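You operate a simulated robot arm through the tools that you are given. There is no shell and no other tool. Be economical: measure what you need, move in short steps, check, and stop when the job is done.

The job below is to be done with a simulated robot arm. You get a single attempt, and the scene is never put back.

Task
Clean the black ink off the leaf stamp, then stamp it in yellow on the white card.
Fine: mist the black scrub pad first; put the stamp back, cap the pad unspoilt, leave the other stamp as it is.
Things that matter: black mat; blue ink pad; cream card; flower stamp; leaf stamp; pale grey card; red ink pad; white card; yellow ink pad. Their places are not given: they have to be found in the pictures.

The check looks at the end state, three seconds after you hand in, the way a careful person would. Anything else that was tipped, shoved, dropped, spilled or broken makes it a failure. Lids that push on must go on centred and level and be pressed home; caps that screw on are set level and turned clockwise until they are tight.

Robot
A 6-joint arm with a two-finger parallel gripper, fixed in place. Base frame: the origin is at the foot of the arm, x ahead of it, y to its left, z up. Readings come in mm, degrees, newtons and seconds.
With the tool pointing down near the work surface it reaches from about 160 to 740 mm from the base axis. Its first joint turns from -166.0 to 166.0 degrees. Payload 3.91 kg.
The tool frame sits at the grasp point between the pads (the TCP): z along the fingers, y along the line on which they close. The tips reach 30 mm beyond it. The gripper opens to 110 mm. The fingers are 20 mm wide and 10 mm thick; the gripper's body (48 by 112 mm) begins 55 mm behind the TCP.
Orientation is that of the tool frame in the base frame, as a unit quaternion [w, x, y, z]. With the fingers straight down and closing along the base's y, the tool's x points along the base's -x, its y along +y and its z along -z.

Tools
- The arm moves only by the tool arm_command. Its argument "plan" is one flat list of numbers, 7 for each row, row after row: the shift along the tool's x, y, z in units of 25 mm (1.0 is 25 mm), then the turn, a rotation vector about the tool's x, y, z in units of 4 degrees (1.0 is 4 degrees), then the closure, from 0 (fully open) to 1 (shut). In form: [x, y, z, rx, ry, rz, claw, x, y, z, rx, ry, rz, claw, ...]. A call has 1 to 20 rows; each row shifts and turns the commanded pose from where the row before left it, along the tool's axes as they then stand. A call with a number of a shift or a turn outside -1 to 1 is refused whole. A row lasts 0.2 s, in which the tool goes at most 50 mm and 8.6 degrees; a call with a longer step from one row to the next is refused whole, and so is a gripper value outside its range. Where a pose cannot be reached the arm comes as near as it can. A force on the tool above 40 N (or 10 N above the force at the start of the call, whichever is more), or a blocked arm, ends the call early, and 0.2 s more pass. Each finger travels about 45 mm/s and halts on what it meets, pressing with about 22 N; the grip force reading is that of the motor and also rises with nothing between the fingers. The clock runs only during rows and for 0.2 s after the last one: add rows that do not move to give the fingers time. It gives the time, the measured TCP pose, the force on the tool (base axes), the opening and the grip force at its end, in the units of the frame above (readings bear some noise), with the torque about the TCP (base axes, N m) and any sound that the robot's microphone picked up.
- Cameras (640 x 400 px; columns grow to the right, rows downward): "scene" is fixed at [217.6, -502.6, 1356.5]; the picture's right is [0.68, -0.73, 0.00], its down [-0.50, -0.46, -0.74] and it looks along [0.54, 0.50, -0.68] (base axes); focal length 246 px, centre (320, 200). "wrist" rides on the gripper at [71, 22, -107] in the tool frame; the picture's right is [-0.29, 0.96, 0.00], its down [-0.76, -0.23, -0.61] and it looks along [-0.58, -0.18, 0.79] (tool axes); focal length 243 px, centre (320, 200).
- get_image(camera): a new picture of that camera. It takes no simulated time.
- move_column(by): slides the trunk up (or, below 0, down) by that many mm; the arm rides with it, the base frame stays. It gives what a move gives, with no picture.
- probe_pixels(camera, pixels): for up to 12 pixels [column, row] of the newest picture of that camera ("zoom" is the newest enlarged one), the place [x, y, z] in the base frame of the surface seen there, good to about 2 mm, but the place of the scene camera against the robot may be out by one fixed shift of up to 25 mm in any direction. It takes no simulated time.
- inspect(camera, box): a new picture of the part [left, top, right, bottom] of that camera's present view, enlarged. It takes no simulated time.
- close_job(): hands the job in; it is judged then, once.

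Work in short steps. Measure before you move; look again where a grasp or a placing could have gone wrong, and mend it. You have 80 turns and 46 pictures in all, those below and enlarged ones among them. Open the gripper and draw the arm clear of the work before you hand the job in, unless the task says otherwise; then end with one line.

The tools are called after ">>>" by a JSON object that holds its "fn" and its "kwargs". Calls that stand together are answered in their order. arm_command: Moves the arm, as the interface text tells. Its arguments: {"type":"object","properties":{"plan":{"type":"array"}},"required":["plan"]} The other tools are called the same way: move_column (by) slides the trunk up or down; get_image (camera) takes a picture; probe_pixels (camera, pixels) gives the place of the surface under pixels of a picture; inspect (camera, box) takes an enlarged picture of a part of a camera's view; close_job () hands the job in.

At the start:

```text
time: 0.0
tool_pos: [386.7, -51.8, 1141.9]
ee_rot: [0.0, 0.0, 1.0, 0.0]
ft_force: [0.2, -0.2, 0.2]
moment: [0.0, 0.01, -0.03]
grip_width: 109.8
grip_force: 0.1
trunk travel left (down, up): [-525.0, 65.0]
```

scene: 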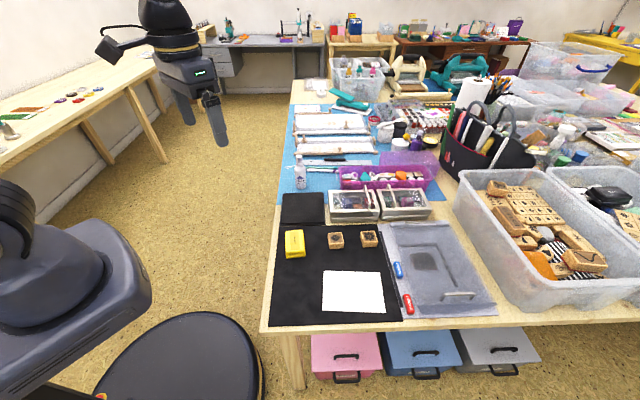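
wrist: 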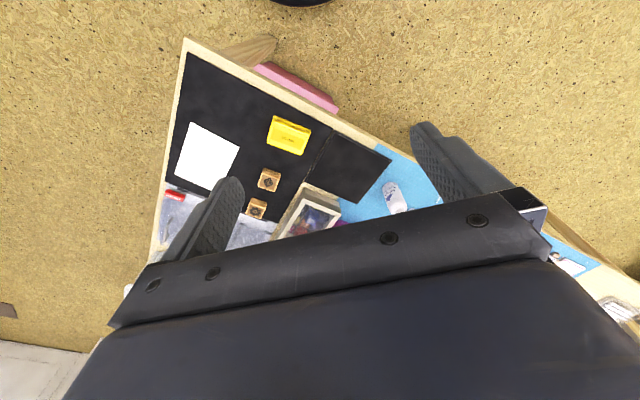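

The scene picture shows the black mat with yellow pad (295,243), two stamps (336,240),(369,239), white card (353,292), a black pad (303,208), and a spray bottle (301,172). I enlarge these.

>>> {"fn": "inspect", "kwargs": {"camera": "scene", "box": [260, 180, 420, 330]}}

>>> {"fn": "inspect", "kwargs": {"camera": "scene", "box": [265, 90, 445, 220]}}

```text
2.67 times, centred on (340, 255) of scene
```

zoom: 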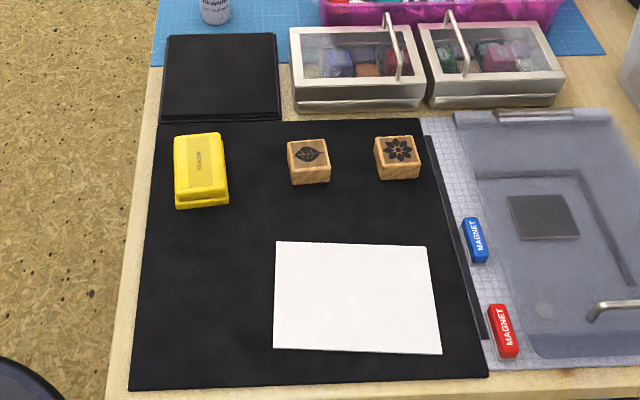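

```text
3.08 times, centred on (355, 155) of scene
```

zoom: 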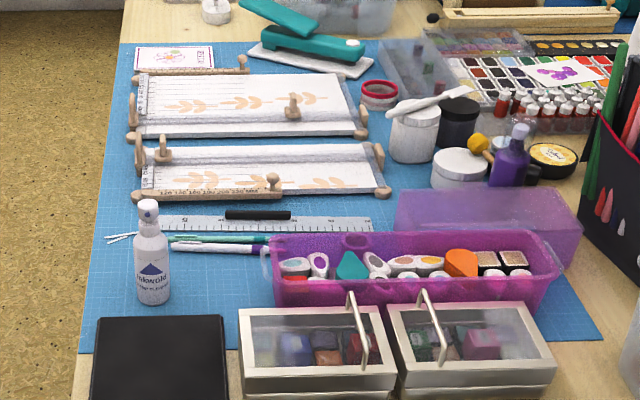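

Top view identifies the leaf stamp (left) and flower (right). I measure the main objects.

>>> {"fn": "probe_pixels", "kwargs": {"camera": "zoom", "pixels": [[152, 207], [150, 250], [150, 298], [95, 318], [222, 315], [90, 398], [228, 398], [155, 360], [150, 310], [85, 340], [149, 232]]}}

>>> {"fn": "probe_pixels", "kwargs": {"camera": "scene", "pixels": [[336, 237], [369, 236], [293, 240], [324, 271], [380, 272], [385, 312], [323, 311], [303, 208], [300, 290], [301, 160], [292, 256], [336, 246]]}}

```text
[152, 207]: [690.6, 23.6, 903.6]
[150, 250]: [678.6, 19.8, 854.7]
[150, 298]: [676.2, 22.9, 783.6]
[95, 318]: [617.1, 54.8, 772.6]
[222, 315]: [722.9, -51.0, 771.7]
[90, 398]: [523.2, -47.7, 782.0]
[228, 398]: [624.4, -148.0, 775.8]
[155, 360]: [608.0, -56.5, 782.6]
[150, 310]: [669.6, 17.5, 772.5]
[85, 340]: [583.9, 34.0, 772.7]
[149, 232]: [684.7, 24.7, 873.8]
```

```text
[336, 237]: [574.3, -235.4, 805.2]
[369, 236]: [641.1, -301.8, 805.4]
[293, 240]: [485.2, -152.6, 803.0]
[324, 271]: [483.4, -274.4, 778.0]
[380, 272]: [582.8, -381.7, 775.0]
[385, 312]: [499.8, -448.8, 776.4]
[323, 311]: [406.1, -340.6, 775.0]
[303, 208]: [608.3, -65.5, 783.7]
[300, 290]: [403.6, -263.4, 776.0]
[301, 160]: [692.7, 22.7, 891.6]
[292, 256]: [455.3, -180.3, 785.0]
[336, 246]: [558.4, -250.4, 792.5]
```

Table is near z 772 and the tallest item near here is the bottle (~904). I lower the trunk 150 mm and look with the wrist camera.

>>> {"fn": "move_column", "kwargs": {"by": -150}}

>>> {"fn": "get_image", "kwargs": {"camera": "wrist"}}

```text
time: 1.8
tool_pos: [387.2, -50.8, 992.6]
ee_rot: [0.001, 0.0, 1.0, 0.0]
ft_force: [-0.8, 0.0, -0.4]
moment: [-0.03, 0.0, 0.05]
grip_width: 109.9
grip_force: 0.0
trunk travel left (down, up): [-375.0, 215.0]
```

```text
41 pictures are left
```

wrist: 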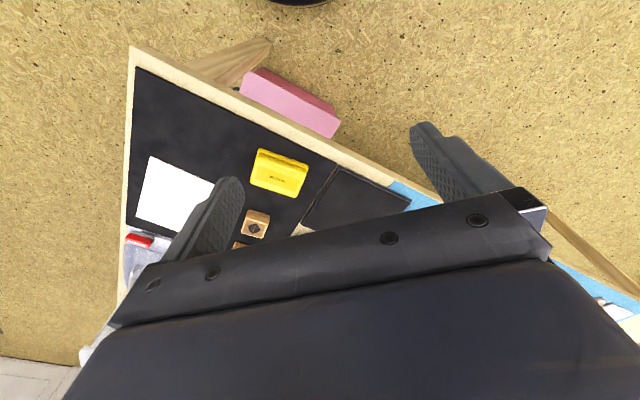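

The wrist camera sees pad (278,172), leaf stamp (256,222), card and scrub pad; I probe these to find the scene camera's shift.

>>> {"fn": "probe_pixels", "kwargs": {"camera": "wrist", "pixels": [[256, 228], [278, 177], [150, 158], [214, 183], [133, 217], [345, 168], [410, 200], [301, 228], [265, 150], [308, 166], [254, 183], [293, 194]]}}

>>> {"fn": "inspect", "kwargs": {"camera": "wrist", "box": [220, 130, 420, 255]}}

```text
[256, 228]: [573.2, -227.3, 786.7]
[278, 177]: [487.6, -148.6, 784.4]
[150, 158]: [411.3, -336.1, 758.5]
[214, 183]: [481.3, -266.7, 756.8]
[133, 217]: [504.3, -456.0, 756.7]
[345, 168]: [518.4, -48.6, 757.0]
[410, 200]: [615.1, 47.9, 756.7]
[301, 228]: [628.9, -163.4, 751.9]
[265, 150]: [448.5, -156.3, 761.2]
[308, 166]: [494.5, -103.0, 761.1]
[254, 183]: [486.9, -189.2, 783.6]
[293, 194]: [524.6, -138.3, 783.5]
```

```text
3.20 times, centred on (320, 192) of wrist
```

zoom: 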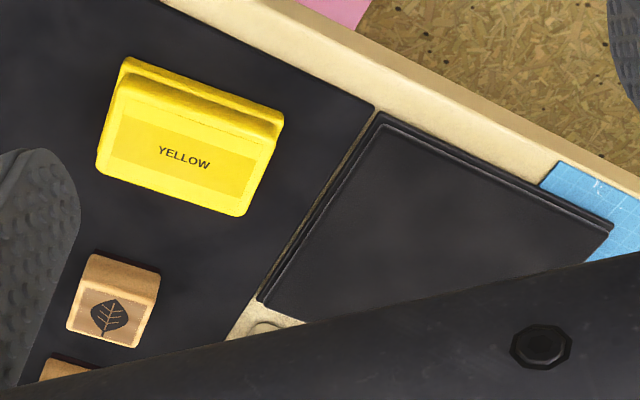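

Offset scene→robot is about (0,+6,-19). Now a closer look at the spray bottle and stamps.

>>> {"fn": "inspect", "kwargs": {"camera": "scene", "box": [280, 145, 330, 225]}}

>>> {"fn": "inspect", "kwargs": {"camera": "scene", "box": [275, 222, 390, 264]}}

```text
5.00 times, centred on (305, 185) of scene
```

zoom: 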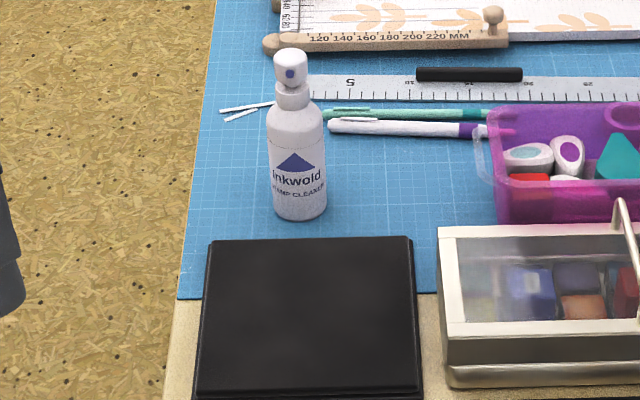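

```text
5.57 times, centred on (332, 243) of scene
```

zoom: 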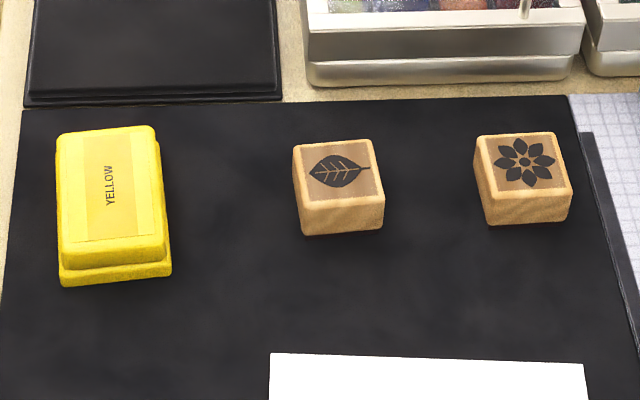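

The bottle is a stamp-cleaner mister whose nozzle faces the scrub pad; pressing its head down should mist the pad. I move above the bottle to measure it with the wrist camera.

>>> {"fn": "arm_command", "kwargs": {"plan": [-0.93, 0.24, 0, 0, 0, 0, 0, -0.93, 0.24, 0, 0, 0, 0, 0, -0.93, 0.24, 0, 0, 0, 0, 0, -0.93, 0.24, 0, 0, 0, 0, 0, -0.93, 0.24, 0, 0, 0, 0, 0, -0.93, 0.24, 0, 0, 0, 0, 0, -0.93, 0.24, 0, 0, 0, 0, 0, -0.93, 0.24, 0, 0, 0, 0, 0, -0.93, 0.24, 0, 0, 0, 0, 0, -0.93, 0.24, 0, 0, 0, 0, 0, -0.93, 0.24, 0, 0, 0, 0, 0, -0.93, 0.24, 0, 0, 0, 0, 0, -0.93, 0.24, 0, 0, 0, 0, 0, 0, 0, 0, 0, 0, 0, 0, 0, 0, 0, 0, 0, 0, 0]}}

>>> {"fn": "get_image", "kwargs": {"camera": "wrist"}}

```text
time: 5.0
tool_pos: [687.3, 28.9, 992.3]
ee_rot: [0.0, 0.0, 1.0, 0.0]
ft_force: [-0.7, -0.1, -0.3]
moment: [0.01, 0.01, 0.02]
grip_width: 110.0
grip_force: 0.0
trunk travel left (down, up): [-375.0, 215.0]
```

```text
37 pictures are left
```

wrist: 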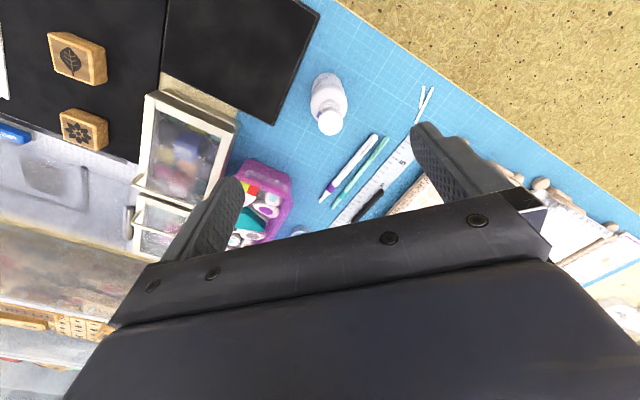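

The bottle's head is at (329,121), below the TCP; I probe it and the stamps, pad corners here.

>>> {"fn": "probe_pixels", "kwargs": {"camera": "wrist", "pixels": [[328, 124], [331, 116], [335, 124], [323, 122], [330, 132], [318, 12], [272, 125], [161, 68], [327, 84], [280, 40], [75, 55], [78, 125]]}}

>>> {"fn": "inspect", "kwargs": {"camera": "wrist", "box": [250, 30, 410, 180]}}

```text
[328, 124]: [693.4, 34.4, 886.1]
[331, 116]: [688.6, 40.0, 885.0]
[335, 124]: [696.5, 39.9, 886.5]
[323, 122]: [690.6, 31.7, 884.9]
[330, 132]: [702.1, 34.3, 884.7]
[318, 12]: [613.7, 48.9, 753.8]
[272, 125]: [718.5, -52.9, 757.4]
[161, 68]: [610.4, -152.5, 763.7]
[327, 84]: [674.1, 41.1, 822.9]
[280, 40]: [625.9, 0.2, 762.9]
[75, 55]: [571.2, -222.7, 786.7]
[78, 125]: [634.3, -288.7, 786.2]
```

```text
2.67 times, centred on (330, 105) of wrist
```

zoom: 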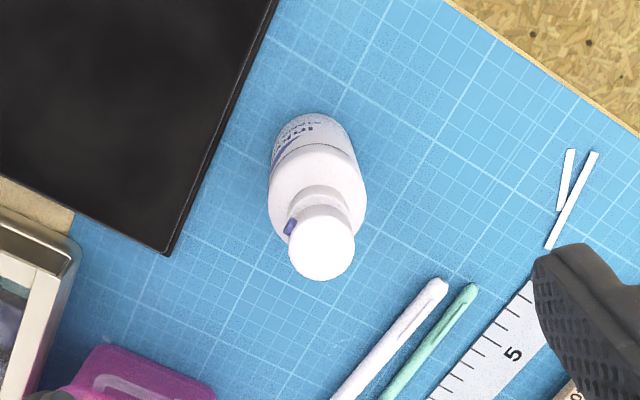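

Head centre is about (692,37,885), nozzle facing the pad. I shut the fingers, centre over it and descend to ~10 mm above.

>>> {"fn": "arm_command", "kwargs": {"plan": [-0.19, 0.32, 0, 0, 0, 0, 1, 0, 0, 0, 0, 0, 0, 1, 0, 0, 0, 0, 0, 0, 1, 0, 0, 0, 0, 0, 0, 1, 0, 0, 0, 0, 0, 0, 1, 0, 0, 0, 0, 0, 0, 1, 0, 0, 0, 0, 0, 0, 1, 0, 0, 0, 0, 0, 0, 1, 0, 0, 0.8, 0, 0, 0, 1, 0, 0, 0.8, 0, 0, 0, 1, 0, 0, 0.8, 0, 0, 0, 1, 0, 0, 0.2, 0, 0, 0, 1, 0, 0, 0, 0, 0, 0, 1]}}

>>> {"fn": "inspect", "kwargs": {"camera": "wrist", "box": [240, 60, 400, 210]}}

```text
time: 7.8
tool_pos: [693.9, 35.6, 927.5]
ee_rot: [0.001, -0.001, 1.0, 0.0]
ft_force: [0.4, -0.1, -1.2]
moment: [0.02, 0.0, 0.01]
grip_width: 0.0
grip_force: 22.0
trunk travel left (down, up): [-375.0, 215.0]
```

```text
2.67 times, centred on (320, 135) of wrist
```

zoom: 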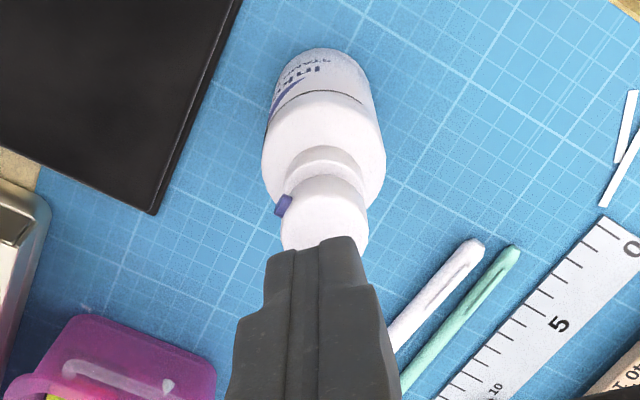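

Tips are ~12 mm above the head and lined up. I press slowly down about 19 mm total, and hold.

>>> {"fn": "arm_command", "kwargs": {"plan": [0.04, 0.04, 0.2, 0, 0, 0, 1, 0, 0, 0.2, 0, 0, 0, 1, 0, 0, 0.08, 0, 0, 0, 1, 0, 0, 0.08, 0, 0, 0, 1, 0, 0, 0.08, 0, 0, 0, 1, 0, 0, 0.08, 0, 0, 0, 1, 0, 0, 0.06, 0, 0, 0, 1, 0, 0, 0, 0, 0, 0, 1]}}

```text
time: 9.6
tool_pos: [693.2, 35.5, 909.1]
ee_rot: [0.0, -0.001, 1.0, 0.0]
ft_force: [1.1, 0.2, 3.2]
moment: [0.01, 0.04, 0.03]
grip_width: 0.0
grip_force: 21.9
trunk travel left (down, up): [-375.0, 215.0]
```

Only 3 N so far: the head seems to be going down under a spring. I press further in small steps.

>>> {"fn": "arm_command", "kwargs": {"plan": [0, 0, 0.08, 0, 0, 0, 1, 0, 0, 0.08, 0, 0, 0, 1, 0, 0, 0.08, 0, 0, 0, 1, 0, 0, 0, 0, 0, 0, 1]}}

>>> {"fn": "inspect", "kwargs": {"camera": "wrist", "box": [140, 0, 400, 210]}}

```text
time: 10.6
tool_pos: [690.3, 35.5, 903.3]
ee_rot: [0.001, -0.001, 1.0, 0.0]
ft_force: [2.3, 0.2, 17.3]
moment: [0.01, -0.11, 0.01]
grip_width: 0.0
grip_force: 22.1
trunk travel left (down, up): [-375.0, 215.0]
```

```text
1.90 times, centred on (270, 105) of wrist
```

zoom: 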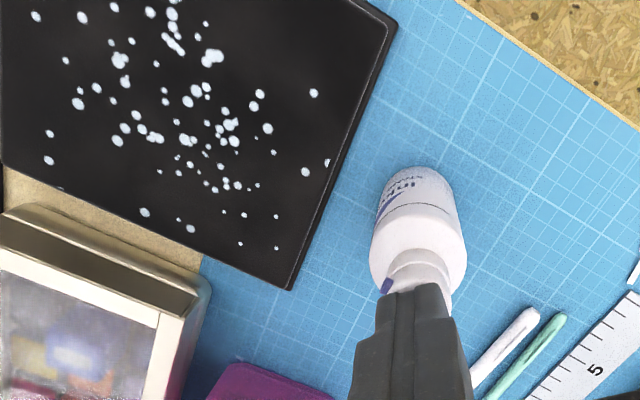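

White droplets landed on the scrub pad: misted. I lift straight up and check the bottle stands.

>>> {"fn": "arm_command", "kwargs": {"plan": [0, 0, -0.1, 0, 0, 0, 1, 0, 0, -0.2, 0, 0, 0, 1, 0, 0, -0.4, 0, 0, 0, 1, 0, 0, -0.9, 0, 0, 0, 1, 0, 0, -0.9, 0, 0, 0, 1, 0, 0, -0.9, 0, 0, 0, 1, 0, 0, 0, 0, 0, 0, 1]}}

>>> {"fn": "get_image", "kwargs": {"camera": "wrist"}}

```text
time: 12.2
tool_pos: [693.6, 35.0, 987.9]
ee_rot: [0.0, -0.001, 1.0, 0.0]
ft_force: [0.0, -0.1, 0.5]
moment: [0.0, 0.01, 0.01]
grip_width: 0.0
grip_force: 21.9
trunk travel left (down, up): [-375.0, 215.0]
```

```text
33 pictures are left
```

wrist: 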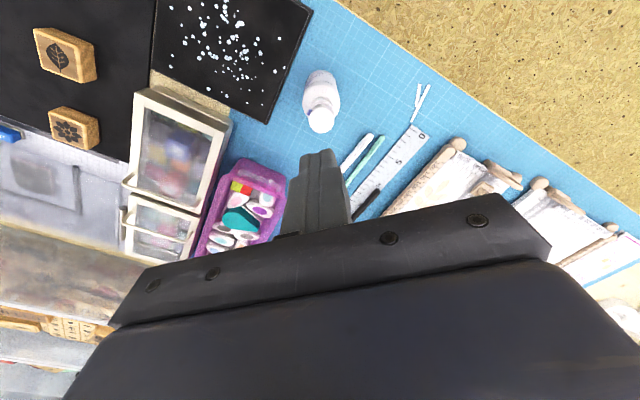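

Bottle stands, unmoved. I'll uncap the yellow pad first: move above it, opening the fingers and turning the tool 44° to line up with the mat.

>>> {"fn": "arm_command", "kwargs": {"plan": [0.91, -0.81, 0, 0, 0, 0, 0.3, 0.91, -0.81, 0, 0, 0, 0, 0.3, 0.91, -0.81, 0, 0, 0, 0, 0.3, 0.91, -0.81, 0, 0, 0, 0, 0.3, 0.91, -0.81, 0, 0, 0, 0, 0.3, 0.91, -0.81, 0, 0, 0, 0, 0.3, 0.91, -0.81, 0, 0, 0, 0, 0.3, 0.91, -0.81, 0, 0, 0, 0, 0.3, 0.91, -0.81, 0, 0, 0, 0, 0.3, 0, 0, 0, 0, 0, -1, 0.3, 0, 0, 0, 0, 0, -1, 0.3, 0, 0, 0, 0, 0, -1, 0.3, 0, 0, 0, 0, 0, -1, 0.3, 0, 0, 0, 0, 0, -1, 0.3, 0, 0, 0, 0, 0, -1, 0.3, 0, 0, 0, 0, 0, -1, 0.3, 0, 0, 0, 0, 0, -1, 0.3, 0, 0, 0, 0, 0, -1, 0.3, 0, 0, 0, 0, 0, -1, 0.3, 0, 0, 0, 0, 0, -1, 0.3]}}

>>> {"fn": "get_image", "kwargs": {"camera": "wrist"}}

```text
time: 16.4
tool_pos: [485.7, -146.9, 986.4]
ee_rot: [0.0, -0.375, 0.927, 0.001]
ft_force: [-0.6, 0.6, -0.3]
moment: [0.02, -0.01, 0.03]
grip_width: 76.8
grip_force: 0.0
trunk travel left (down, up): [-375.0, 215.0]
```

```text
32 pictures are left
```

wrist: 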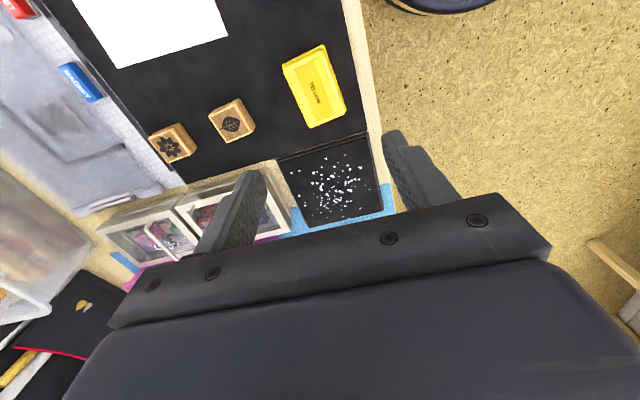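

Good view: pad at (315,87), stamps (231,120),(172,143). I enlarge the pad and stamps.

>>> {"fn": "inspect", "kwargs": {"camera": "wrist", "box": [130, 35, 370, 185]}}

```text
2.67 times, centred on (250, 110) of wrist
```

zoom: 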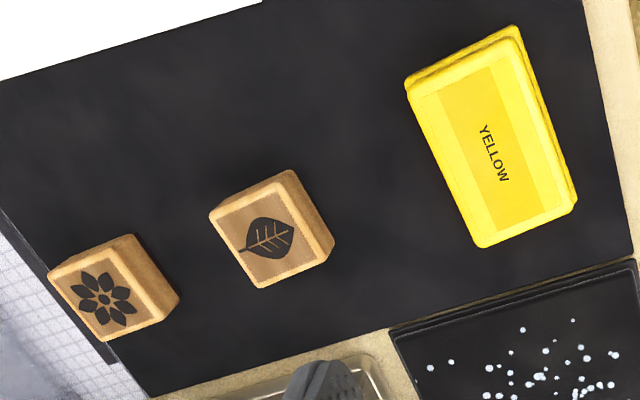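

>>> {"fn": "probe_pixels", "kwargs": {"camera": "zoom", "pixels": [[412, 90], [515, 45], [568, 203], [480, 240], [490, 145], [515, 28], [575, 195], [215, 217], [286, 176], [328, 252], [260, 282], [600, 180]]}}

>>> {"fn": "probe_pixels", "kwargs": {"camera": "zoom", "pixels": [[52, 275], [108, 244], [162, 318], [104, 335], [15, 72], [250, 15], [274, 228], [400, 345], [630, 270], [524, 50], [555, 120], [570, 185]]}}

```text
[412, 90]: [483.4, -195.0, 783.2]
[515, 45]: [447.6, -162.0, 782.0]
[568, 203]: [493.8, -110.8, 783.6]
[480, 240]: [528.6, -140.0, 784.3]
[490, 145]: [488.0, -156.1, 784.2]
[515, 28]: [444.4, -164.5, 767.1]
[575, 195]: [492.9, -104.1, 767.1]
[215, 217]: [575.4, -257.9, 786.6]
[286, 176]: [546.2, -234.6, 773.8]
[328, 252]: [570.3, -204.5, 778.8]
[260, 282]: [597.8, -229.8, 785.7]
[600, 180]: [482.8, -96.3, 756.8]
```

```text
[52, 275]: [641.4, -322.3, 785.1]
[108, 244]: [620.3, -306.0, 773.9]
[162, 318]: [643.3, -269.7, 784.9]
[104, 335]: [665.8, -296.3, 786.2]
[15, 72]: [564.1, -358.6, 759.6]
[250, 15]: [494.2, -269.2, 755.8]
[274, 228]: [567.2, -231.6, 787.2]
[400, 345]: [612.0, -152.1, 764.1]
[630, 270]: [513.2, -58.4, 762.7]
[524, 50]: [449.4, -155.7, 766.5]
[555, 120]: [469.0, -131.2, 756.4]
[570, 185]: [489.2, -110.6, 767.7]
```

Pad lid top centre ≈ (488,-152,783), long axis ≈49°, a step at z≈767. I line up (4.5° more) and descend to TCP z≈845 for a closer look.

>>> {"fn": "arm_command", "kwargs": {"plan": [0, 0, 0, 0, 0, -0.6, 0.3, 0, 0, 0, 0, 0, -0.6, 0.3, 0.08, -0.22, 0.9, 0, 0, 0, 0.3, 0, 0, 0.9, 0, 0, 0, 0.3, 0, 0, 0.9, 0, 0, 0, 0.3, 0, 0, 0.9, 0, 0, 0, 0.3, 0, 0, 0.9, 0, 0, 0, 0.3, 0, 0, 0.9, 0, 0, 0, 0.3, 0, 0, 0, 0, 0, 0, 0.3]}}

>>> {"fn": "inspect", "kwargs": {"camera": "wrist", "box": [210, 40, 430, 200]}}

```text
time: 18.4
tool_pos: [489.9, -150.2, 852.7]
ee_rot: [0.0, -0.413, 0.911, 0.0]
ft_force: [-1.1, -0.5, 0.8]
moment: [-0.01, -0.01, 0.0]
grip_width: 76.7
grip_force: 0.1
trunk travel left (down, up): [-375.0, 215.0]
```

```text
2.50 times, centred on (320, 120) of wrist
```

zoom: 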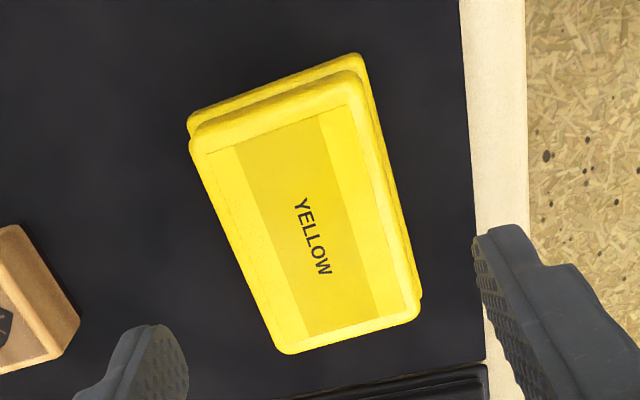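

Fingers are parallel to the pad's short side. I probe the lid edges and the step to find the seam height.

>>> {"fn": "probe_pixels", "kwargs": {"camera": "zoom", "pixels": [[198, 140], [355, 80], [412, 308], [285, 345], [305, 235], [190, 118], [357, 58], [362, 70], [417, 290], [380, 145], [390, 185], [425, 180]]}}

>>> {"fn": "inspect", "kwargs": {"camera": "wrist", "box": [265, 55, 365, 175]}}

```text
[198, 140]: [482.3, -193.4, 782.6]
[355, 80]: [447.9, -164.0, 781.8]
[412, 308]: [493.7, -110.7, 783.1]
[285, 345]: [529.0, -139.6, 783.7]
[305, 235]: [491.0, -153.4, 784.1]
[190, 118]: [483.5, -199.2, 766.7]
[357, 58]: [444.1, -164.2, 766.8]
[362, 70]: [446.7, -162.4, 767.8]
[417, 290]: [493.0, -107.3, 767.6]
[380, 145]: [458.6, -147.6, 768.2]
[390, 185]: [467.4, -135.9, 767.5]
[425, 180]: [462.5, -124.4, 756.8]
```

```text
3.33 times, centred on (315, 115) of wrist
```

zoom: 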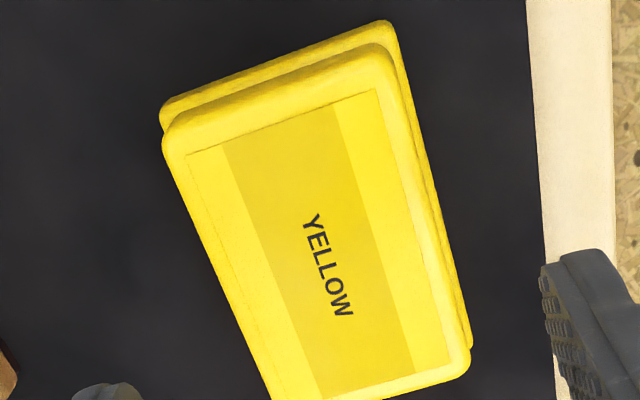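

Lid spans z≈768–784, centred (488,-152). I lower so the tips sit at z≈770, just above the seam, and close gently.

>>> {"fn": "arm_command", "kwargs": {"plan": [0.1, 0, 0.7, 0, 0, 0, 0.3, 0, 0, 0.7, 0, 0, 0, 0.3, 0, 0, 0.5, 0, 0, 0, 0.3, 0, 0, 0.2, 0, 0, 0, 0.3, 0, 0, 0, 0, 0, 0, 0.3, 0, 0, 0, 0, 0, 0, 0.45, 0, 0, 0, 0, 0, 0, 0.55, 0, 0, 0, 0, 0, 0, 0.7, 0, 0, 0, 0, 0, 0, 0.85, 0, 0, 0, 0, 0, 0, 1, 0, 0, 0, 0, 0, 0, 1]}}

>>> {"fn": "inspect", "kwargs": {"camera": "wrist", "box": [210, 60, 430, 220]}}

```text
time: 20.8
tool_pos: [489.2, -153.3, 800.6]
ee_rot: [0.0, -0.413, 0.911, 0.0]
ft_force: [-0.1, 0.1, -0.7]
moment: [-0.01, -0.01, 0.03]
grip_width: 51.2
grip_force: 22.0
trunk travel left (down, up): [-375.0, 215.0]
heard: snap
```

```text
2.50 times, centred on (320, 140) of wrist
```

zoom: 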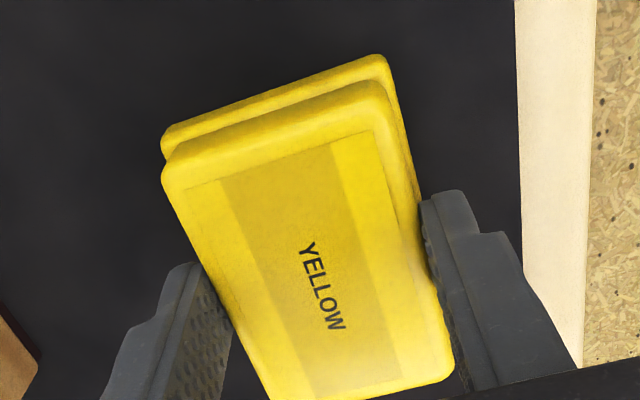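

Gripped at 51 mm and a snap was heard — the lid let go. I lift slowly 50 mm and look.

>>> {"fn": "arm_command", "kwargs": {"plan": [0, 0, -0.1, 0, 0, 0, 1, 0, 0, -0.1, 0, 0, 0, 1, 0, 0, -0.2, 0, 0, 0, 1, 0, 0, -0.4, 0, 0, 0, 1, 0, 0, -0.6, 0, 0, 0, 1, 0, 0, -0.6, 0, 0, 0, 1, 0, 0, 0, 0, 0, 0, 1]}}

>>> {"fn": "get_image", "kwargs": {"camera": "wrist"}}

>>> {"fn": "inspect", "kwargs": {"camera": "scene", "box": [250, 190, 410, 330]}}

```text
time: 22.4
tool_pos: [489.5, -154.6, 849.4]
ee_rot: [0.0, -0.414, 0.91, 0.0]
ft_force: [0.2, -0.2, -1.0]
moment: [0.02, -0.03, 0.04]
grip_width: 0.2
grip_force: 22.1
trunk travel left (down, up): [-375.0, 215.0]
```

```text
27 pictures are left
```

wrist: 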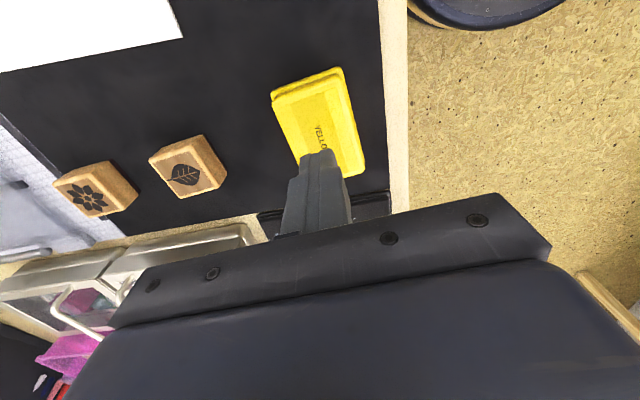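

```text
2.86 times, centred on (330, 260) of scene
```

zoom: 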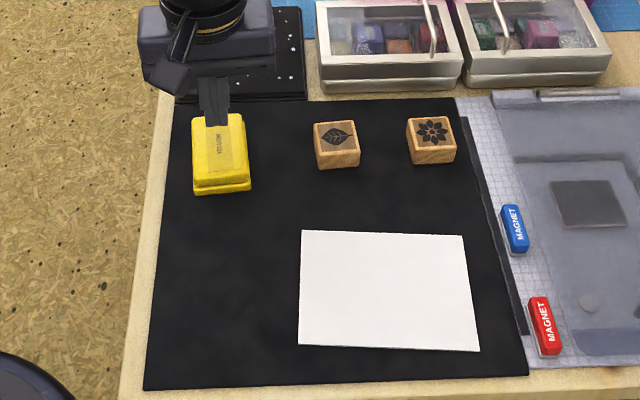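

The fingers slipped off and the lid stays on. I look closely at the pad's present state.

>>> {"fn": "inspect", "kwargs": {"camera": "wrist", "box": [255, 50, 385, 190]}}

>>> {"fn": "probe_pixels", "kwargs": {"camera": "wrist", "pixels": [[274, 102], [343, 78], [361, 169], [300, 160], [310, 110], [272, 94], [340, 68], [350, 100], [345, 150], [365, 120]]}}

```text
2.86 times, centred on (320, 120) of wrist
```

zoom: 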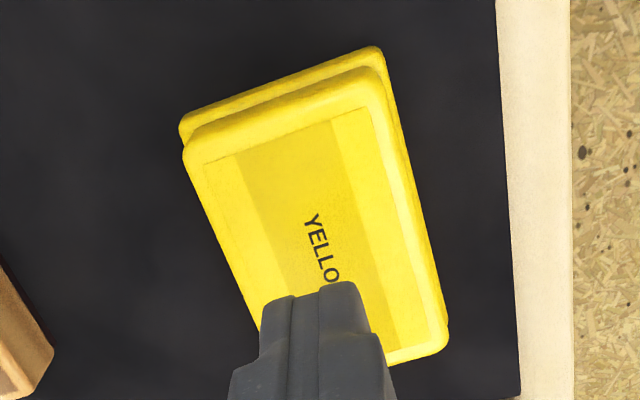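

```text
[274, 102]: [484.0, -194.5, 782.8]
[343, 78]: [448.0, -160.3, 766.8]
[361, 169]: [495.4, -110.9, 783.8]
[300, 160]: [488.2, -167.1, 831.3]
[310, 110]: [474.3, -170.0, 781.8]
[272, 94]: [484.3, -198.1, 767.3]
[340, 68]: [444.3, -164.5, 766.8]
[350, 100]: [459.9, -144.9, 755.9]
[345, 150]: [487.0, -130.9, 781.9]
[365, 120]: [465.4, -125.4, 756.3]
```

State is unchanged. I retry with a lower grip (tips ≈768.5), then lift only a few mm to read the force.

>>> {"fn": "arm_command", "kwargs": {"plan": [0, 0, 0, 0, 0, 0, 0.3, 0, 0, 0, 0, 0, 0, 0.3, 0, 0, 0, 0, 0, 0, 0.3, 0, 0, 0, 0, 0, 0, 0.3, 0, 0, 0, 0, 0, 0, 0.3, 0.05, 0.03, 0.7, 0, 0, 0, 0.3, 0, 0, 0.7, 0, 0, 0, 0.3, 0, 0, 0.4, 0, 0, 0, 0.3, 0, 0, 0.23, 0, 0, 0, 0.3, 0, 0, 0, 0, 0, 0, 0.3, 0, 0, 0, 0, 0, 0, 0.45, 0, 0, 0, 0, 0, 0, 0.55, 0, 0, 0, 0, 0, 0, 1, 0, 0, 0, 0, 0, 0, 1, 0, 0, 0, 0, 0, 0, 1]}}

>>> {"fn": "arm_command", "kwargs": {"plan": [0, 0, -0.06, 0, 0, 0, 1, 0, 0, -0.06, 0, 0, 0, 1, 0, 0, 0, 0, 0, 0, 1]}}

```text
time: 25.6
tool_pos: [486.3, -153.2, 798.5]
ee_rot: [0.0, -0.414, 0.91, 0.001]
ft_force: [0.5, -0.2, 0.4]
moment: [0.01, -0.02, 0.01]
grip_width: 51.4
grip_force: 22.2
trunk travel left (down, up): [-375.0, 215.0]
```

```text
time: 26.4
tool_pos: [487.0, -154.5, 800.9]
ee_rot: [0.0, -0.413, 0.911, 0.0]
ft_force: [-0.4, -0.2, -0.5]
moment: [0.01, -0.04, 0.01]
grip_width: 51.0
grip_force: 21.6
trunk travel left (down, up): [-375.0, 215.0]
```

No resisting force after 2.4 mm; I check with a picture whether the lid rose.

>>> {"fn": "arm_command", "kwargs": {"plan": [0, 0, -0.1, 0, 0, 0, 1, 0, 0, -0.1, 0, 0, 0, 1, 0, 0, 0, 0, 0, 0, 1]}}

>>> {"fn": "inspect", "kwargs": {"camera": "wrist", "box": [210, 60, 430, 220]}}

```text
time: 27.1
tool_pos: [487.1, -154.9, 806.7]
ee_rot: [0.0, -0.413, 0.911, 0.0]
ft_force: [-0.4, -1.0, -0.2]
moment: [0.03, -0.03, -0.02]
grip_width: 50.8
grip_force: 22.1
trunk travel left (down, up): [-375.0, 215.0]
```

```text
2.50 times, centred on (320, 140) of wrist
```

zoom: 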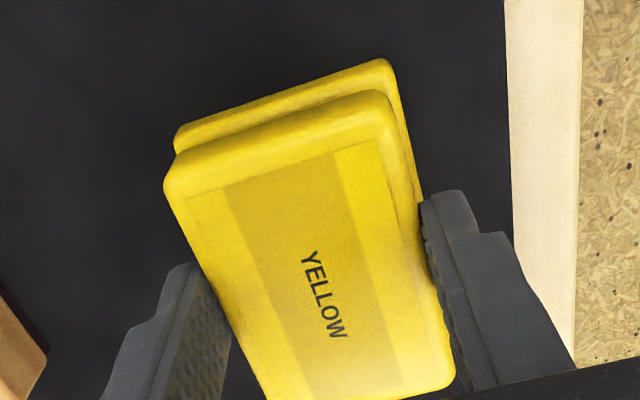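

The lid seems to be rising with the fingers (wider step showing). I continue slowly for another 15 mm.

>>> {"fn": "arm_command", "kwargs": {"plan": [0, 0, -0.1, 0, 0, 0, 1, 0, 0, -0.1, 0, 0, 0, 1, 0, 0, -0.1, 0, 0, 0, 1, 0, 0, -0.1, 0, 0, 0, 1, 0, 0, -0.1, 0, 0, 0, 1, 0, 0, -0.1, 0, 0, 0, 1, 0, 0, 0, 0, 0, 0, 1]}}

>>> {"fn": "inspect", "kwargs": {"camera": "wrist", "box": [210, 60, 430, 220]}}

```text
time: 28.8
tool_pos: [486.2, -154.1, 820.7]
ee_rot: [0.0, -0.413, 0.911, 0.0]
ft_force: [-0.4, 0.2, -0.5]
moment: [-0.02, 0.0, -0.02]
grip_width: 51.1
grip_force: 22.3
trunk travel left (down, up): [-375.0, 215.0]
```

```text
2.50 times, centred on (320, 140) of wrist
```

zoom: 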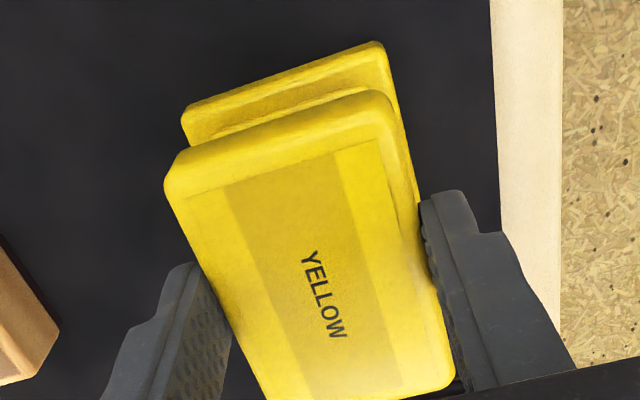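

Lid is off and held. I carry it level ~115 mm toward the front of the mat (empty area near (410,-241)), gently.

>>> {"fn": "arm_command", "kwargs": {"plan": [0, 0, -0.15, 0, 0, 0, 1, 0, 0, -0.15, 0, 0, 0, 1, 0.1, 0, 0, 0, 0, 0, 1, 0.2, 0, 0, 0, 0, 0, 1, 0.3, 0, 0, 0, 0, 0, 1, 0.3, 0, 0, 0, 0, 0, 1, 0.3, 0, 0, 0, 0, 0, 1, 0.3, 0, 0, 0, 0, 0, 1, 0.3, 0, 0, 0, 0, 0, 1, 0.3, 0, 0, 0, 0, 0, 1, 0.3, 0, 0, 0, 0, 0, 1, 0.3, 0, 0, 0, 0, 0, 1, 0.3, 0, 0, 0, 0, 0, 1, 0.3, 0, 0, 0, 0, 0, 1, 0.3, 0, 0, 0, 0, 0, 1, 0.3, 0, 0, 0, 0, 0, 1, 0.3, 0, 0, 0, 0, 0, 1, 0.2, 0, 0, 0, 0, 0, 1, 0.1, 0, 0, 0, 0, 0, 1, 0, 0, 0, 0, 0, 0, 1]}}

>>> {"fn": "get_image", "kwargs": {"camera": "wrist"}}

```text
time: 33.0
tool_pos: [412.4, -239.4, 827.7]
ee_rot: [0.001, -0.413, 0.911, 0.0]
ft_force: [-0.4, -0.4, -0.5]
moment: [-0.01, -0.03, -0.01]
grip_width: 50.8
grip_force: 21.5
trunk travel left (down, up): [-375.0, 215.0]
```

```text
22 pictures are left
```

wrist: 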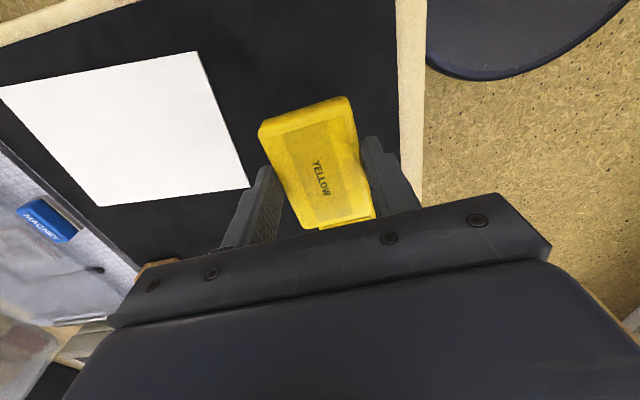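

Lid is held over an empty mat area. I lower 40 mm until it rests, open slightly, and rise.

>>> {"fn": "arm_command", "kwargs": {"plan": [0, 0, 0.2, 0, 0, 0, 1, 0, 0, 0.3, 0, 0, 0, 1, 0, 0, 0.3, 0, 0, 0, 1, 0, 0, 0.3, 0, 0, 0, 1, 0, 0, 0.2, 0, 0, 0, 1, 0, 0, 0.1, 0, 0, 0, 1, 0, 0, 0.1, 0, 0, 0, 1, 0, 0, 0.07, 0, 0, 0, 1, 0, 0, 0, 0, 0, 0, 1]}}

>>> {"fn": "arm_command", "kwargs": {"plan": [0, 0, 0, 0, 0, 0, 0.5, 0, 0, 0, 0, 0, 0, 0.42, 0, 0, 0, 0, 0, 0, 0.42, 0, 0, 0, 0, 0, 0, 0.42, 0, 0, -0.5, 0, 0, 0, 0.42, 0, 0, -0.9, 0, 0, 0, 0.42, 0, 0, -0.9, 0, 0, 0, 0.42, 0, 0, -0.9, 0, 0, 0, 0.42, 0, 0, -0.9, 0, 0, 0, 0.42, 0, 0, 0, 0, 0, 0, 0.42]}}

```text
time: 35.0
tool_pos: [414.1, -240.3, 790.6]
ee_rot: [0.0, -0.413, 0.911, 0.0]
ft_force: [-0.2, 0.4, 0.0]
moment: [0.04, -0.01, 0.03]
grip_width: 51.0
grip_force: 22.1
trunk travel left (down, up): [-375.0, 215.0]
```

```text
time: 37.1
tool_pos: [412.8, -240.1, 892.2]
ee_rot: [0.0, -0.413, 0.911, 0.0]
ft_force: [0.6, 0.4, 0.2]
moment: [0.01, 0.01, 0.01]
grip_width: 63.8
grip_force: 0.0
trunk travel left (down, up): [-375.0, 215.0]
```

Lid released. Now I move over the leaf stamp (572,-231) at this height and look.

>>> {"fn": "arm_command", "kwargs": {"plan": [-0.745, -0.758, 0, 0, 0, 0, 0.42, -0.745, -0.758, 0, 0, 0, 0, 0.42, -0.745, -0.758, 0, 0, 0, 0, 0.42, -0.745, -0.758, 0, 0, 0, 0, 0.42, -0.745, -0.758, 0, 0, 0, 0, 0.42, -0.745, -0.758, 0, 0, 0, 0, 0.42, 0, 0, 0, 0, 0, 0, 0.42, 0, 0, 0, 0, 0, 0, 0.42]}}

>>> {"fn": "get_image", "kwargs": {"camera": "wrist"}}

```text
time: 39.0
tool_pos: [572.1, -228.3, 891.1]
ee_rot: [0.001, -0.414, 0.91, 0.0]
ft_force: [-0.2, -0.2, -0.8]
moment: [0.03, 0.04, -0.04]
grip_width: 63.7
grip_force: 0.0
trunk travel left (down, up): [-375.0, 215.0]
```

```text
21 pictures are left
```

wrist: 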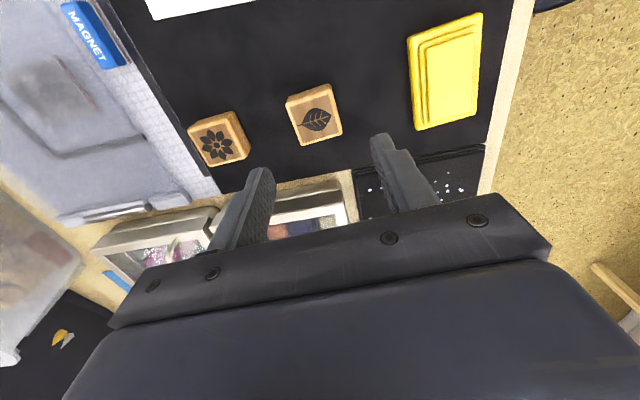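

The open yellow pad shows at (446,70); leaf stamp at (315,113). I probe the corners of the stamp and of the foam.

>>> {"fn": "probe_pixels", "kwargs": {"camera": "wrist", "pixels": [[287, 104], [330, 87], [341, 132], [302, 143], [316, 118], [334, 88], [422, 46], [473, 30], [472, 112], [432, 122], [447, 75], [190, 132]]}}

>>> {"fn": "inspect", "kwargs": {"camera": "wrist", "box": [270, 5, 490, 155]}}

```text
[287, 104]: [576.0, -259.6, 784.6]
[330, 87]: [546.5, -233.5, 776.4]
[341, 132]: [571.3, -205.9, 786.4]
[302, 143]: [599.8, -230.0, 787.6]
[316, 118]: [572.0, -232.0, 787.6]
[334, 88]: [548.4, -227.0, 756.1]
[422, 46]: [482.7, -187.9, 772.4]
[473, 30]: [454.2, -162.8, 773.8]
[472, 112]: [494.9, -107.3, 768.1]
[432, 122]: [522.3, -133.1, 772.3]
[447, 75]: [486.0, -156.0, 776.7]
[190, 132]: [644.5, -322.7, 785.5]
```

```text
2.67 times, centred on (380, 80) of wrist
```

zoom: 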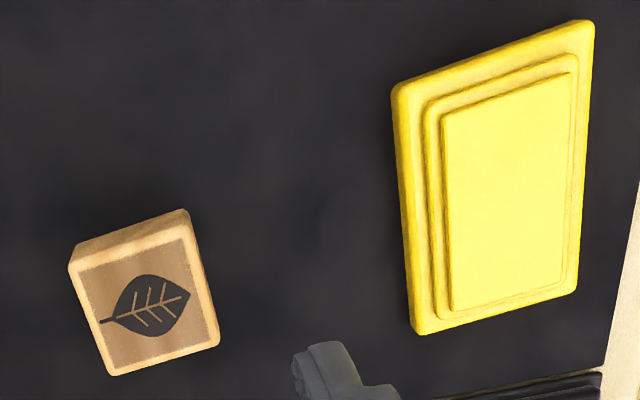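

I probe the foam top's corners from the zoom for centring later.

>>> {"fn": "probe_pixels", "kwargs": {"camera": "zoom", "pixels": [[446, 113], [567, 77], [572, 280], [456, 306], [508, 190], [396, 95], [590, 24], [574, 292], [416, 333]]}}

>>> {"fn": "arm_command", "kwargs": {"plan": [0.08, -0.15, 0.9, 0, 0, 0, 0.42, 0, 0, 0.9, 0, 0, 0, 0.42, 0, 0, 0.9, 0, 0, 0, 0.42, 0, 0, 0.3, 0, 0, 0, 0.42, 0, 0, 0, 0, 0, 0, 0.42]}}

```text
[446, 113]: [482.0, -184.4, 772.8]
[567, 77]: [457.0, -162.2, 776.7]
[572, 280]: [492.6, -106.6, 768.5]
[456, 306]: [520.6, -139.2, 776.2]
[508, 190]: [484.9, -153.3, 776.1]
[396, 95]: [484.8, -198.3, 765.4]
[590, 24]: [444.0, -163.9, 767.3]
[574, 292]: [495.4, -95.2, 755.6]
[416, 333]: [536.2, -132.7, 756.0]
```

```text
time: 40.1
tool_pos: [573.2, -234.3, 815.6]
ee_rot: [0.0, -0.413, 0.911, 0.0]
ft_force: [0.1, 0.3, 0.5]
moment: [0.0, 0.01, -0.03]
grip_width: 63.9
grip_force: 0.1
trunk travel left (down, up): [-375.0, 215.0]
```

Foam top is z≈776.5, centred (488.5,-150.5). I lower onto the leaf stamp (tips z≈767) and close.

>>> {"fn": "arm_command", "kwargs": {"plan": [0, 0, 0.4, 0, 0, -0.2, 0.42, 0, 0, 0.35, 0, 0, 0, 0.42, 0, 0, 0, 0, 0, 0, 0.42, 0, 0, 0, 0, 0, 0, 0.55, 0, 0, 0, 0, 0, 0, 0.65, 0, 0, 0, 0, 0, 0, 0.8, 0, 0, 0, 0, 0, 0, 1, 0, 0, 0, 0, 0, 0, 1, 0, 0, 0, 0, 0, 0, 1]}}

>>> {"fn": "arm_command", "kwargs": {"plan": [0, 0, -0.1, 0, 0, 0, 1, 0, 0, -0.2, 0, 0, 0, 1, 0, 0, -0.3, 0, 0, 0, 1, 0, 0, -0.4, 0, 0, 0, 1, 0, 0, -0.6, 0, 0, 0, 1, 0, 0, -0.6, 0, 0, 0, 1, 0, 0, 0, 0, 0, 0, 1]}}

>>> {"fn": "get_image", "kwargs": {"camera": "wrist"}}

```text
time: 42.1
tool_pos: [574.7, -234.0, 798.6]
ee_rot: [0.0, -0.42, 0.908, 0.0]
ft_force: [0.1, 0.2, 0.2]
moment: [0.0, 0.0, -0.02]
grip_width: 41.1
grip_force: 22.1
trunk travel left (down, up): [-375.0, 215.0]
```

```text
time: 43.8
tool_pos: [572.3, -233.8, 854.8]
ee_rot: [-0.001, -0.42, 0.908, 0.0]
ft_force: [-0.5, -0.9, -0.1]
moment: [0.0, -0.01, -0.01]
grip_width: 41.0
grip_force: 22.2
trunk travel left (down, up): [-375.0, 215.0]
```

```text
19 pictures are left
```

wrist: 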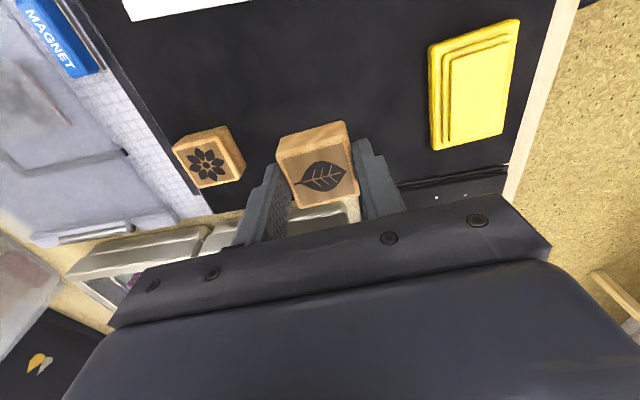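

Stamp held (41 mm); home pose TCP (573.2,-234,797.5). I carry it over the scrub pad centre (617,-51) at safe height.

>>> {"fn": "arm_command", "kwargs": {"plan": [0, 0, -0.3, 0, 0, 0, 1, 0, 0, -0.3, 0, 0, 0, 1, -0.482, 0.241, 0, 0, 0, 0, 1, -0.482, 0.241, 0, 0, 0, 0, 1, -0.482, 0.241, 0, 0, 0, 0, 1, -0.482, 0.241, 0, 0, 0, 0, 1, -0.482, 0.241, 0, 0, 0, 0, 1, -0.482, 0.241, 0, 0, 0, 0, 1, -0.482, 0.241, 0, 0, 0, 0, 1, -0.482, 0.241, 0, 0, 0, 0, 1, -0.482, 0.241, 0, 0, 0, 0, 1, -0.482, 0.241, 0, 0, 0, 0, 1, -0.482, 0.241, 0, 0, 0, 0, 1, -0.482, 0.241, 0, 0, 0, 0, 1, -0.482, 0.241, 0, 0, 0, 0, 1, -0.482, 0.241, 0, 0, 0, 0, 1, 0, 0, 0, 0, 0, 0, 1]}}

>>> {"fn": "get_image", "kwargs": {"camera": "wrist"}}

```text
time: 47.4
tool_pos: [619.1, -52.0, 867.5]
ee_rot: [0.0, -0.419, 0.908, 0.0]
ft_force: [1.1, -0.2, 0.0]
moment: [0.0, -0.02, 0.01]
grip_width: 40.9
grip_force: 22.0
trunk travel left (down, up): [-375.0, 215.0]
```

```text
18 pictures are left
```

wrist: 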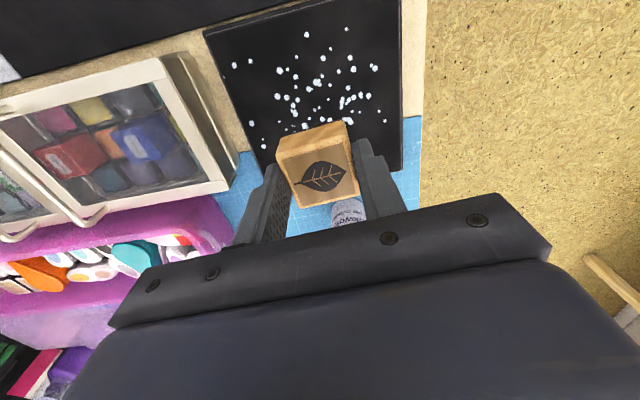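

I probe the scrub pad edges and droplet patch before descending.

>>> {"fn": "probe_pixels", "kwargs": {"camera": "wrist", "pixels": [[207, 34], [393, 2], [400, 168], [262, 175], [300, 90], [340, 100], [310, 55], [265, 150]]}}

```text
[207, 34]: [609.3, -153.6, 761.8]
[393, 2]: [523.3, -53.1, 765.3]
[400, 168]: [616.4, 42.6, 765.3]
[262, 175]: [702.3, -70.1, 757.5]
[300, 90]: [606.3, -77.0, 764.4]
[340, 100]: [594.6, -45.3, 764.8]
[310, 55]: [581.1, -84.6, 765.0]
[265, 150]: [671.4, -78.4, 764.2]
```

Pad surface is z≈764.5, so contact expected at TCP≈805. I descend to just about contact.

>>> {"fn": "arm_command", "kwargs": {"plan": [0, 0, 0.4, 0, 0, 0, 1, 0, 0, 0.6, 0, 0, 0, 1, 0, 0, 0.6, 0, 0, 0, 1, 0, 0, 0.5, 0, 0, 0, 1, 0, 0, 0.2, 0, 0, 0, 1, 0, 0, 0.06, 0, 0, 0, 1, 0, 0, 0.06, 0, 0, 0, 1, 0, 0, 0.06, 0, 0, 0, 1, 0, 0, 0, 0, 0, 0, 1]}}

```text
time: 49.4
tool_pos: [618.7, -52.0, 805.7]
ee_rot: [0.001, -0.419, 0.908, 0.0]
ft_force: [0.2, -0.5, 0.4]
moment: [-0.01, 0.02, 0.0]
grip_width: 40.7
grip_force: 22.1
trunk travel left (down, up): [-375.0, 215.0]
```

>>> {"fn": "arm_command", "kwargs": {"plan": [0, 0, 0.04, 0, 0, 0, 1, 0, 0, 0.04, 0, 0, 0, 1, 0, 0, 0, 0, 0, 0, 1]}}

```text
time: 50.1
tool_pos: [618.5, -52.0, 806.9]
ee_rot: [0.001, -0.42, 0.908, 0.0]
ft_force: [-3.6, -2.1, 12.4]
moment: [-0.14, 0.24, -0.01]
grip_width: 40.9
grip_force: 21.7
trunk travel left (down, up): [-375.0, 215.0]
```

Contact with ~12 N. I scrub back and forth along the fingers' line, staying in the wet patch.

>>> {"fn": "arm_command", "kwargs": {"plan": [0, 0.35, 0, 0, 0, 0, 1, 0, 0.35, 0, 0, 0, 0, 1, 0, -0.35, 0, 0, 0, 0, 1, 0, -0.35, 0, 0, 0, 0, 1, 0, -0.35, 0, 0, 0, 0, 1, 0, -0.35, 0, 0, 0, 0, 1, 0, 0.35, 0, 0, 0, 0, 1, 0, 0.35, 0, 0, 0, 0, 1, 0, 0.35, 0, 0, 0, 0, 1, 0, 0.35, 0, 0, 0, 0, 1, 0, -0.35, 0, 0, 0, 0, 1, 0, -0.35, 0, 0, 0, 0, 1, 0, -0.35, 0, 0, 0, 0, 1, 0, -0.35, 0, 0, 0, 0, 1, 0, 0.35, 0, 0, 0, 0, 1, 0, 0.35, 0, 0, 0, 0, 1, 0, 0, 0, 0, 0, 0, 1]}}

```text
time: 53.8
tool_pos: [617.9, -50.5, 804.6]
ee_rot: [0.002, -0.42, 0.908, -0.001]
ft_force: [3.1, -2.5, 10.4]
moment: [-0.14, -0.08, 0.02]
grip_width: 40.7
grip_force: 22.1
trunk travel left (down, up): [-375.0, 215.0]
```

Good; still 10 N pressure. Another set of strokes along the other direction.

>>> {"fn": "arm_command", "kwargs": {"plan": [0.3, 0, 0, 0, 0, 0, 1, 0.3, 0, 0, 0, 0, 0, 1, 0.3, 0, 0, 0, 0, 0, 1, -0.3, 0, 0, 0, 0, 0, 1, -0.3, 0, 0, 0, 0, 0, 1, -0.3, 0, 0, 0, 0, 0, 1, 0.3, 0.1, 0, 0, 0, 0, 1, 0.3, 0.1, 0, 0, 0, 0, 1, 0.3, 0.1, 0, 0, 0, 0, 1, -0.3, 0.1, 0, 0, 0, 0, 1, -0.3, 0.1, 0, 0, 0, 0, 1, -0.3, 0.1, 0, 0, 0, 0, 1, 0.3, -0.2, 0, 0, 0, 0, 1, 0.3, -0.2, 0, 0, 0, 0, 1, 0.3, -0.2, 0, 0, 0, 0, 1, -0.3, -0.2, 0, 0, 0, 0, 1, -0.3, -0.2, 0, 0, 0, 0, 1, -0.3, -0.2, 0, 0, 0, 0, 1, 0, 0.6, 0, 0, 0, 0, 1, 0, 0, 0, 0, 0, 0, 1]}}

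>>> {"fn": "arm_command", "kwargs": {"plan": [0, 0, -0.2, 0, 0, 0, 1, 0, 0, -0.3, 0, 0, 0, 1, 0, 0, -0.4, 0, 0, 0, 1, 0, 0, -0.5, 0, 0, 0, 1, 0, 0, -0.5, 0, 0, 0, 1, 0, 0, -0.5, 0, 0, 0, 1, 0, 0, -0.5, 0, 0, 0, 1, 0, 0, 0, 0, 0, 0, 1]}}

>>> {"fn": "get_image", "kwargs": {"camera": "wrist"}}

```text
time: 58.0
tool_pos: [618.6, -52.0, 804.7]
ee_rot: [0.0, -0.42, 0.908, 0.0]
ft_force: [0.0, 0.1, -0.3]
moment: [0.01, -0.01, 0.0]
grip_width: 40.7
grip_force: 22.4
trunk travel left (down, up): [-375.0, 215.0]
```

```text
time: 59.8
tool_pos: [617.6, -51.5, 875.6]
ee_rot: [0.0, -0.42, 0.908, 0.001]
ft_force: [0.1, -0.3, -0.2]
moment: [0.01, -0.02, -0.02]
grip_width: 40.8
grip_force: 21.8
trunk travel left (down, up): [-375.0, 215.0]
```

```text
17 pictures are left
```

wrist: 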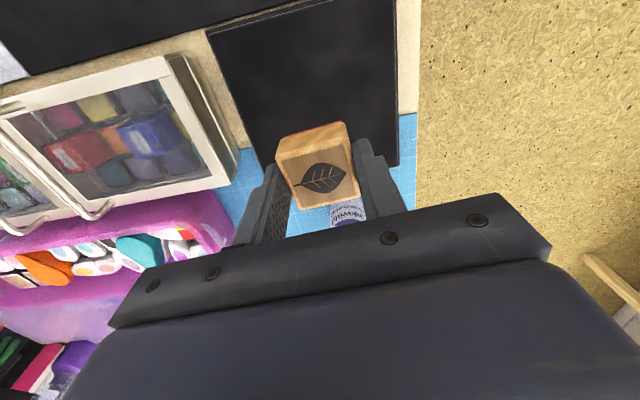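

Droplets are gone and the last strokes carried no force, so the die needs checking. I back off over the mat and raise the trunk to tilt the stamp's face toward the scene camera.

>>> {"fn": "move_column", "kwargs": {"by": 120}}

>>> {"fn": "arm_command", "kwargs": {"plan": [0.3, 0, 0, 0, 0, 0, 1, 0.6, 0, 0, 0, 0, 0, 1, 0.6, 0, 0, 0, 0, 0, 1, 0.6, 0, 0, 0, 0, 0, 1, 0.6, 0, 0, 0, 0, 0, 1, 0.6, 0, 0, 0, 0, 0, 1, 0.6, 0, 0, 0, 0, 0, 1, 0.6, 0, 0, 0, 0, 0, 1, 0.6, 0, 0, 0, 0, 0, 1, 0.6, 0, 0, 0, 0, 0, 1, 0.3, 0, 0, 0, 0, 0, 1, 0, 0, 0, 0, 1, 0, 1, 0, 0, 0, 0, 1, 0, 1, 0, 0, 0, 0, 1, 0, 1, 0, 0, 0, 0, 1, 0, 1, 0, 0, 0, 0, 1, 0, 1, 0, 0, 0, 0, 0, 0, 1]}}

```text
time: 61.2
tool_pos: [617.0, -50.7, 995.5]
ee_rot: [0.001, -0.419, 0.908, 0.0]
ft_force: [0.6, 0.0, 0.2]
moment: [0.0, 0.0, 0.01]
grip_width: 40.7
grip_force: 22.4
trunk travel left (down, up): [-495.0, 95.0]
```

```text
time: 64.8
tool_pos: [519.5, -164.5, 998.7]
ee_rot: [-0.159, -0.413, 0.894, -0.073]
ft_force: [0.0, 0.5, -1.0]
moment: [-0.01, -0.04, -0.01]
grip_width: 40.9
grip_force: 22.7
trunk travel left (down, up): [-495.0, 95.0]
```

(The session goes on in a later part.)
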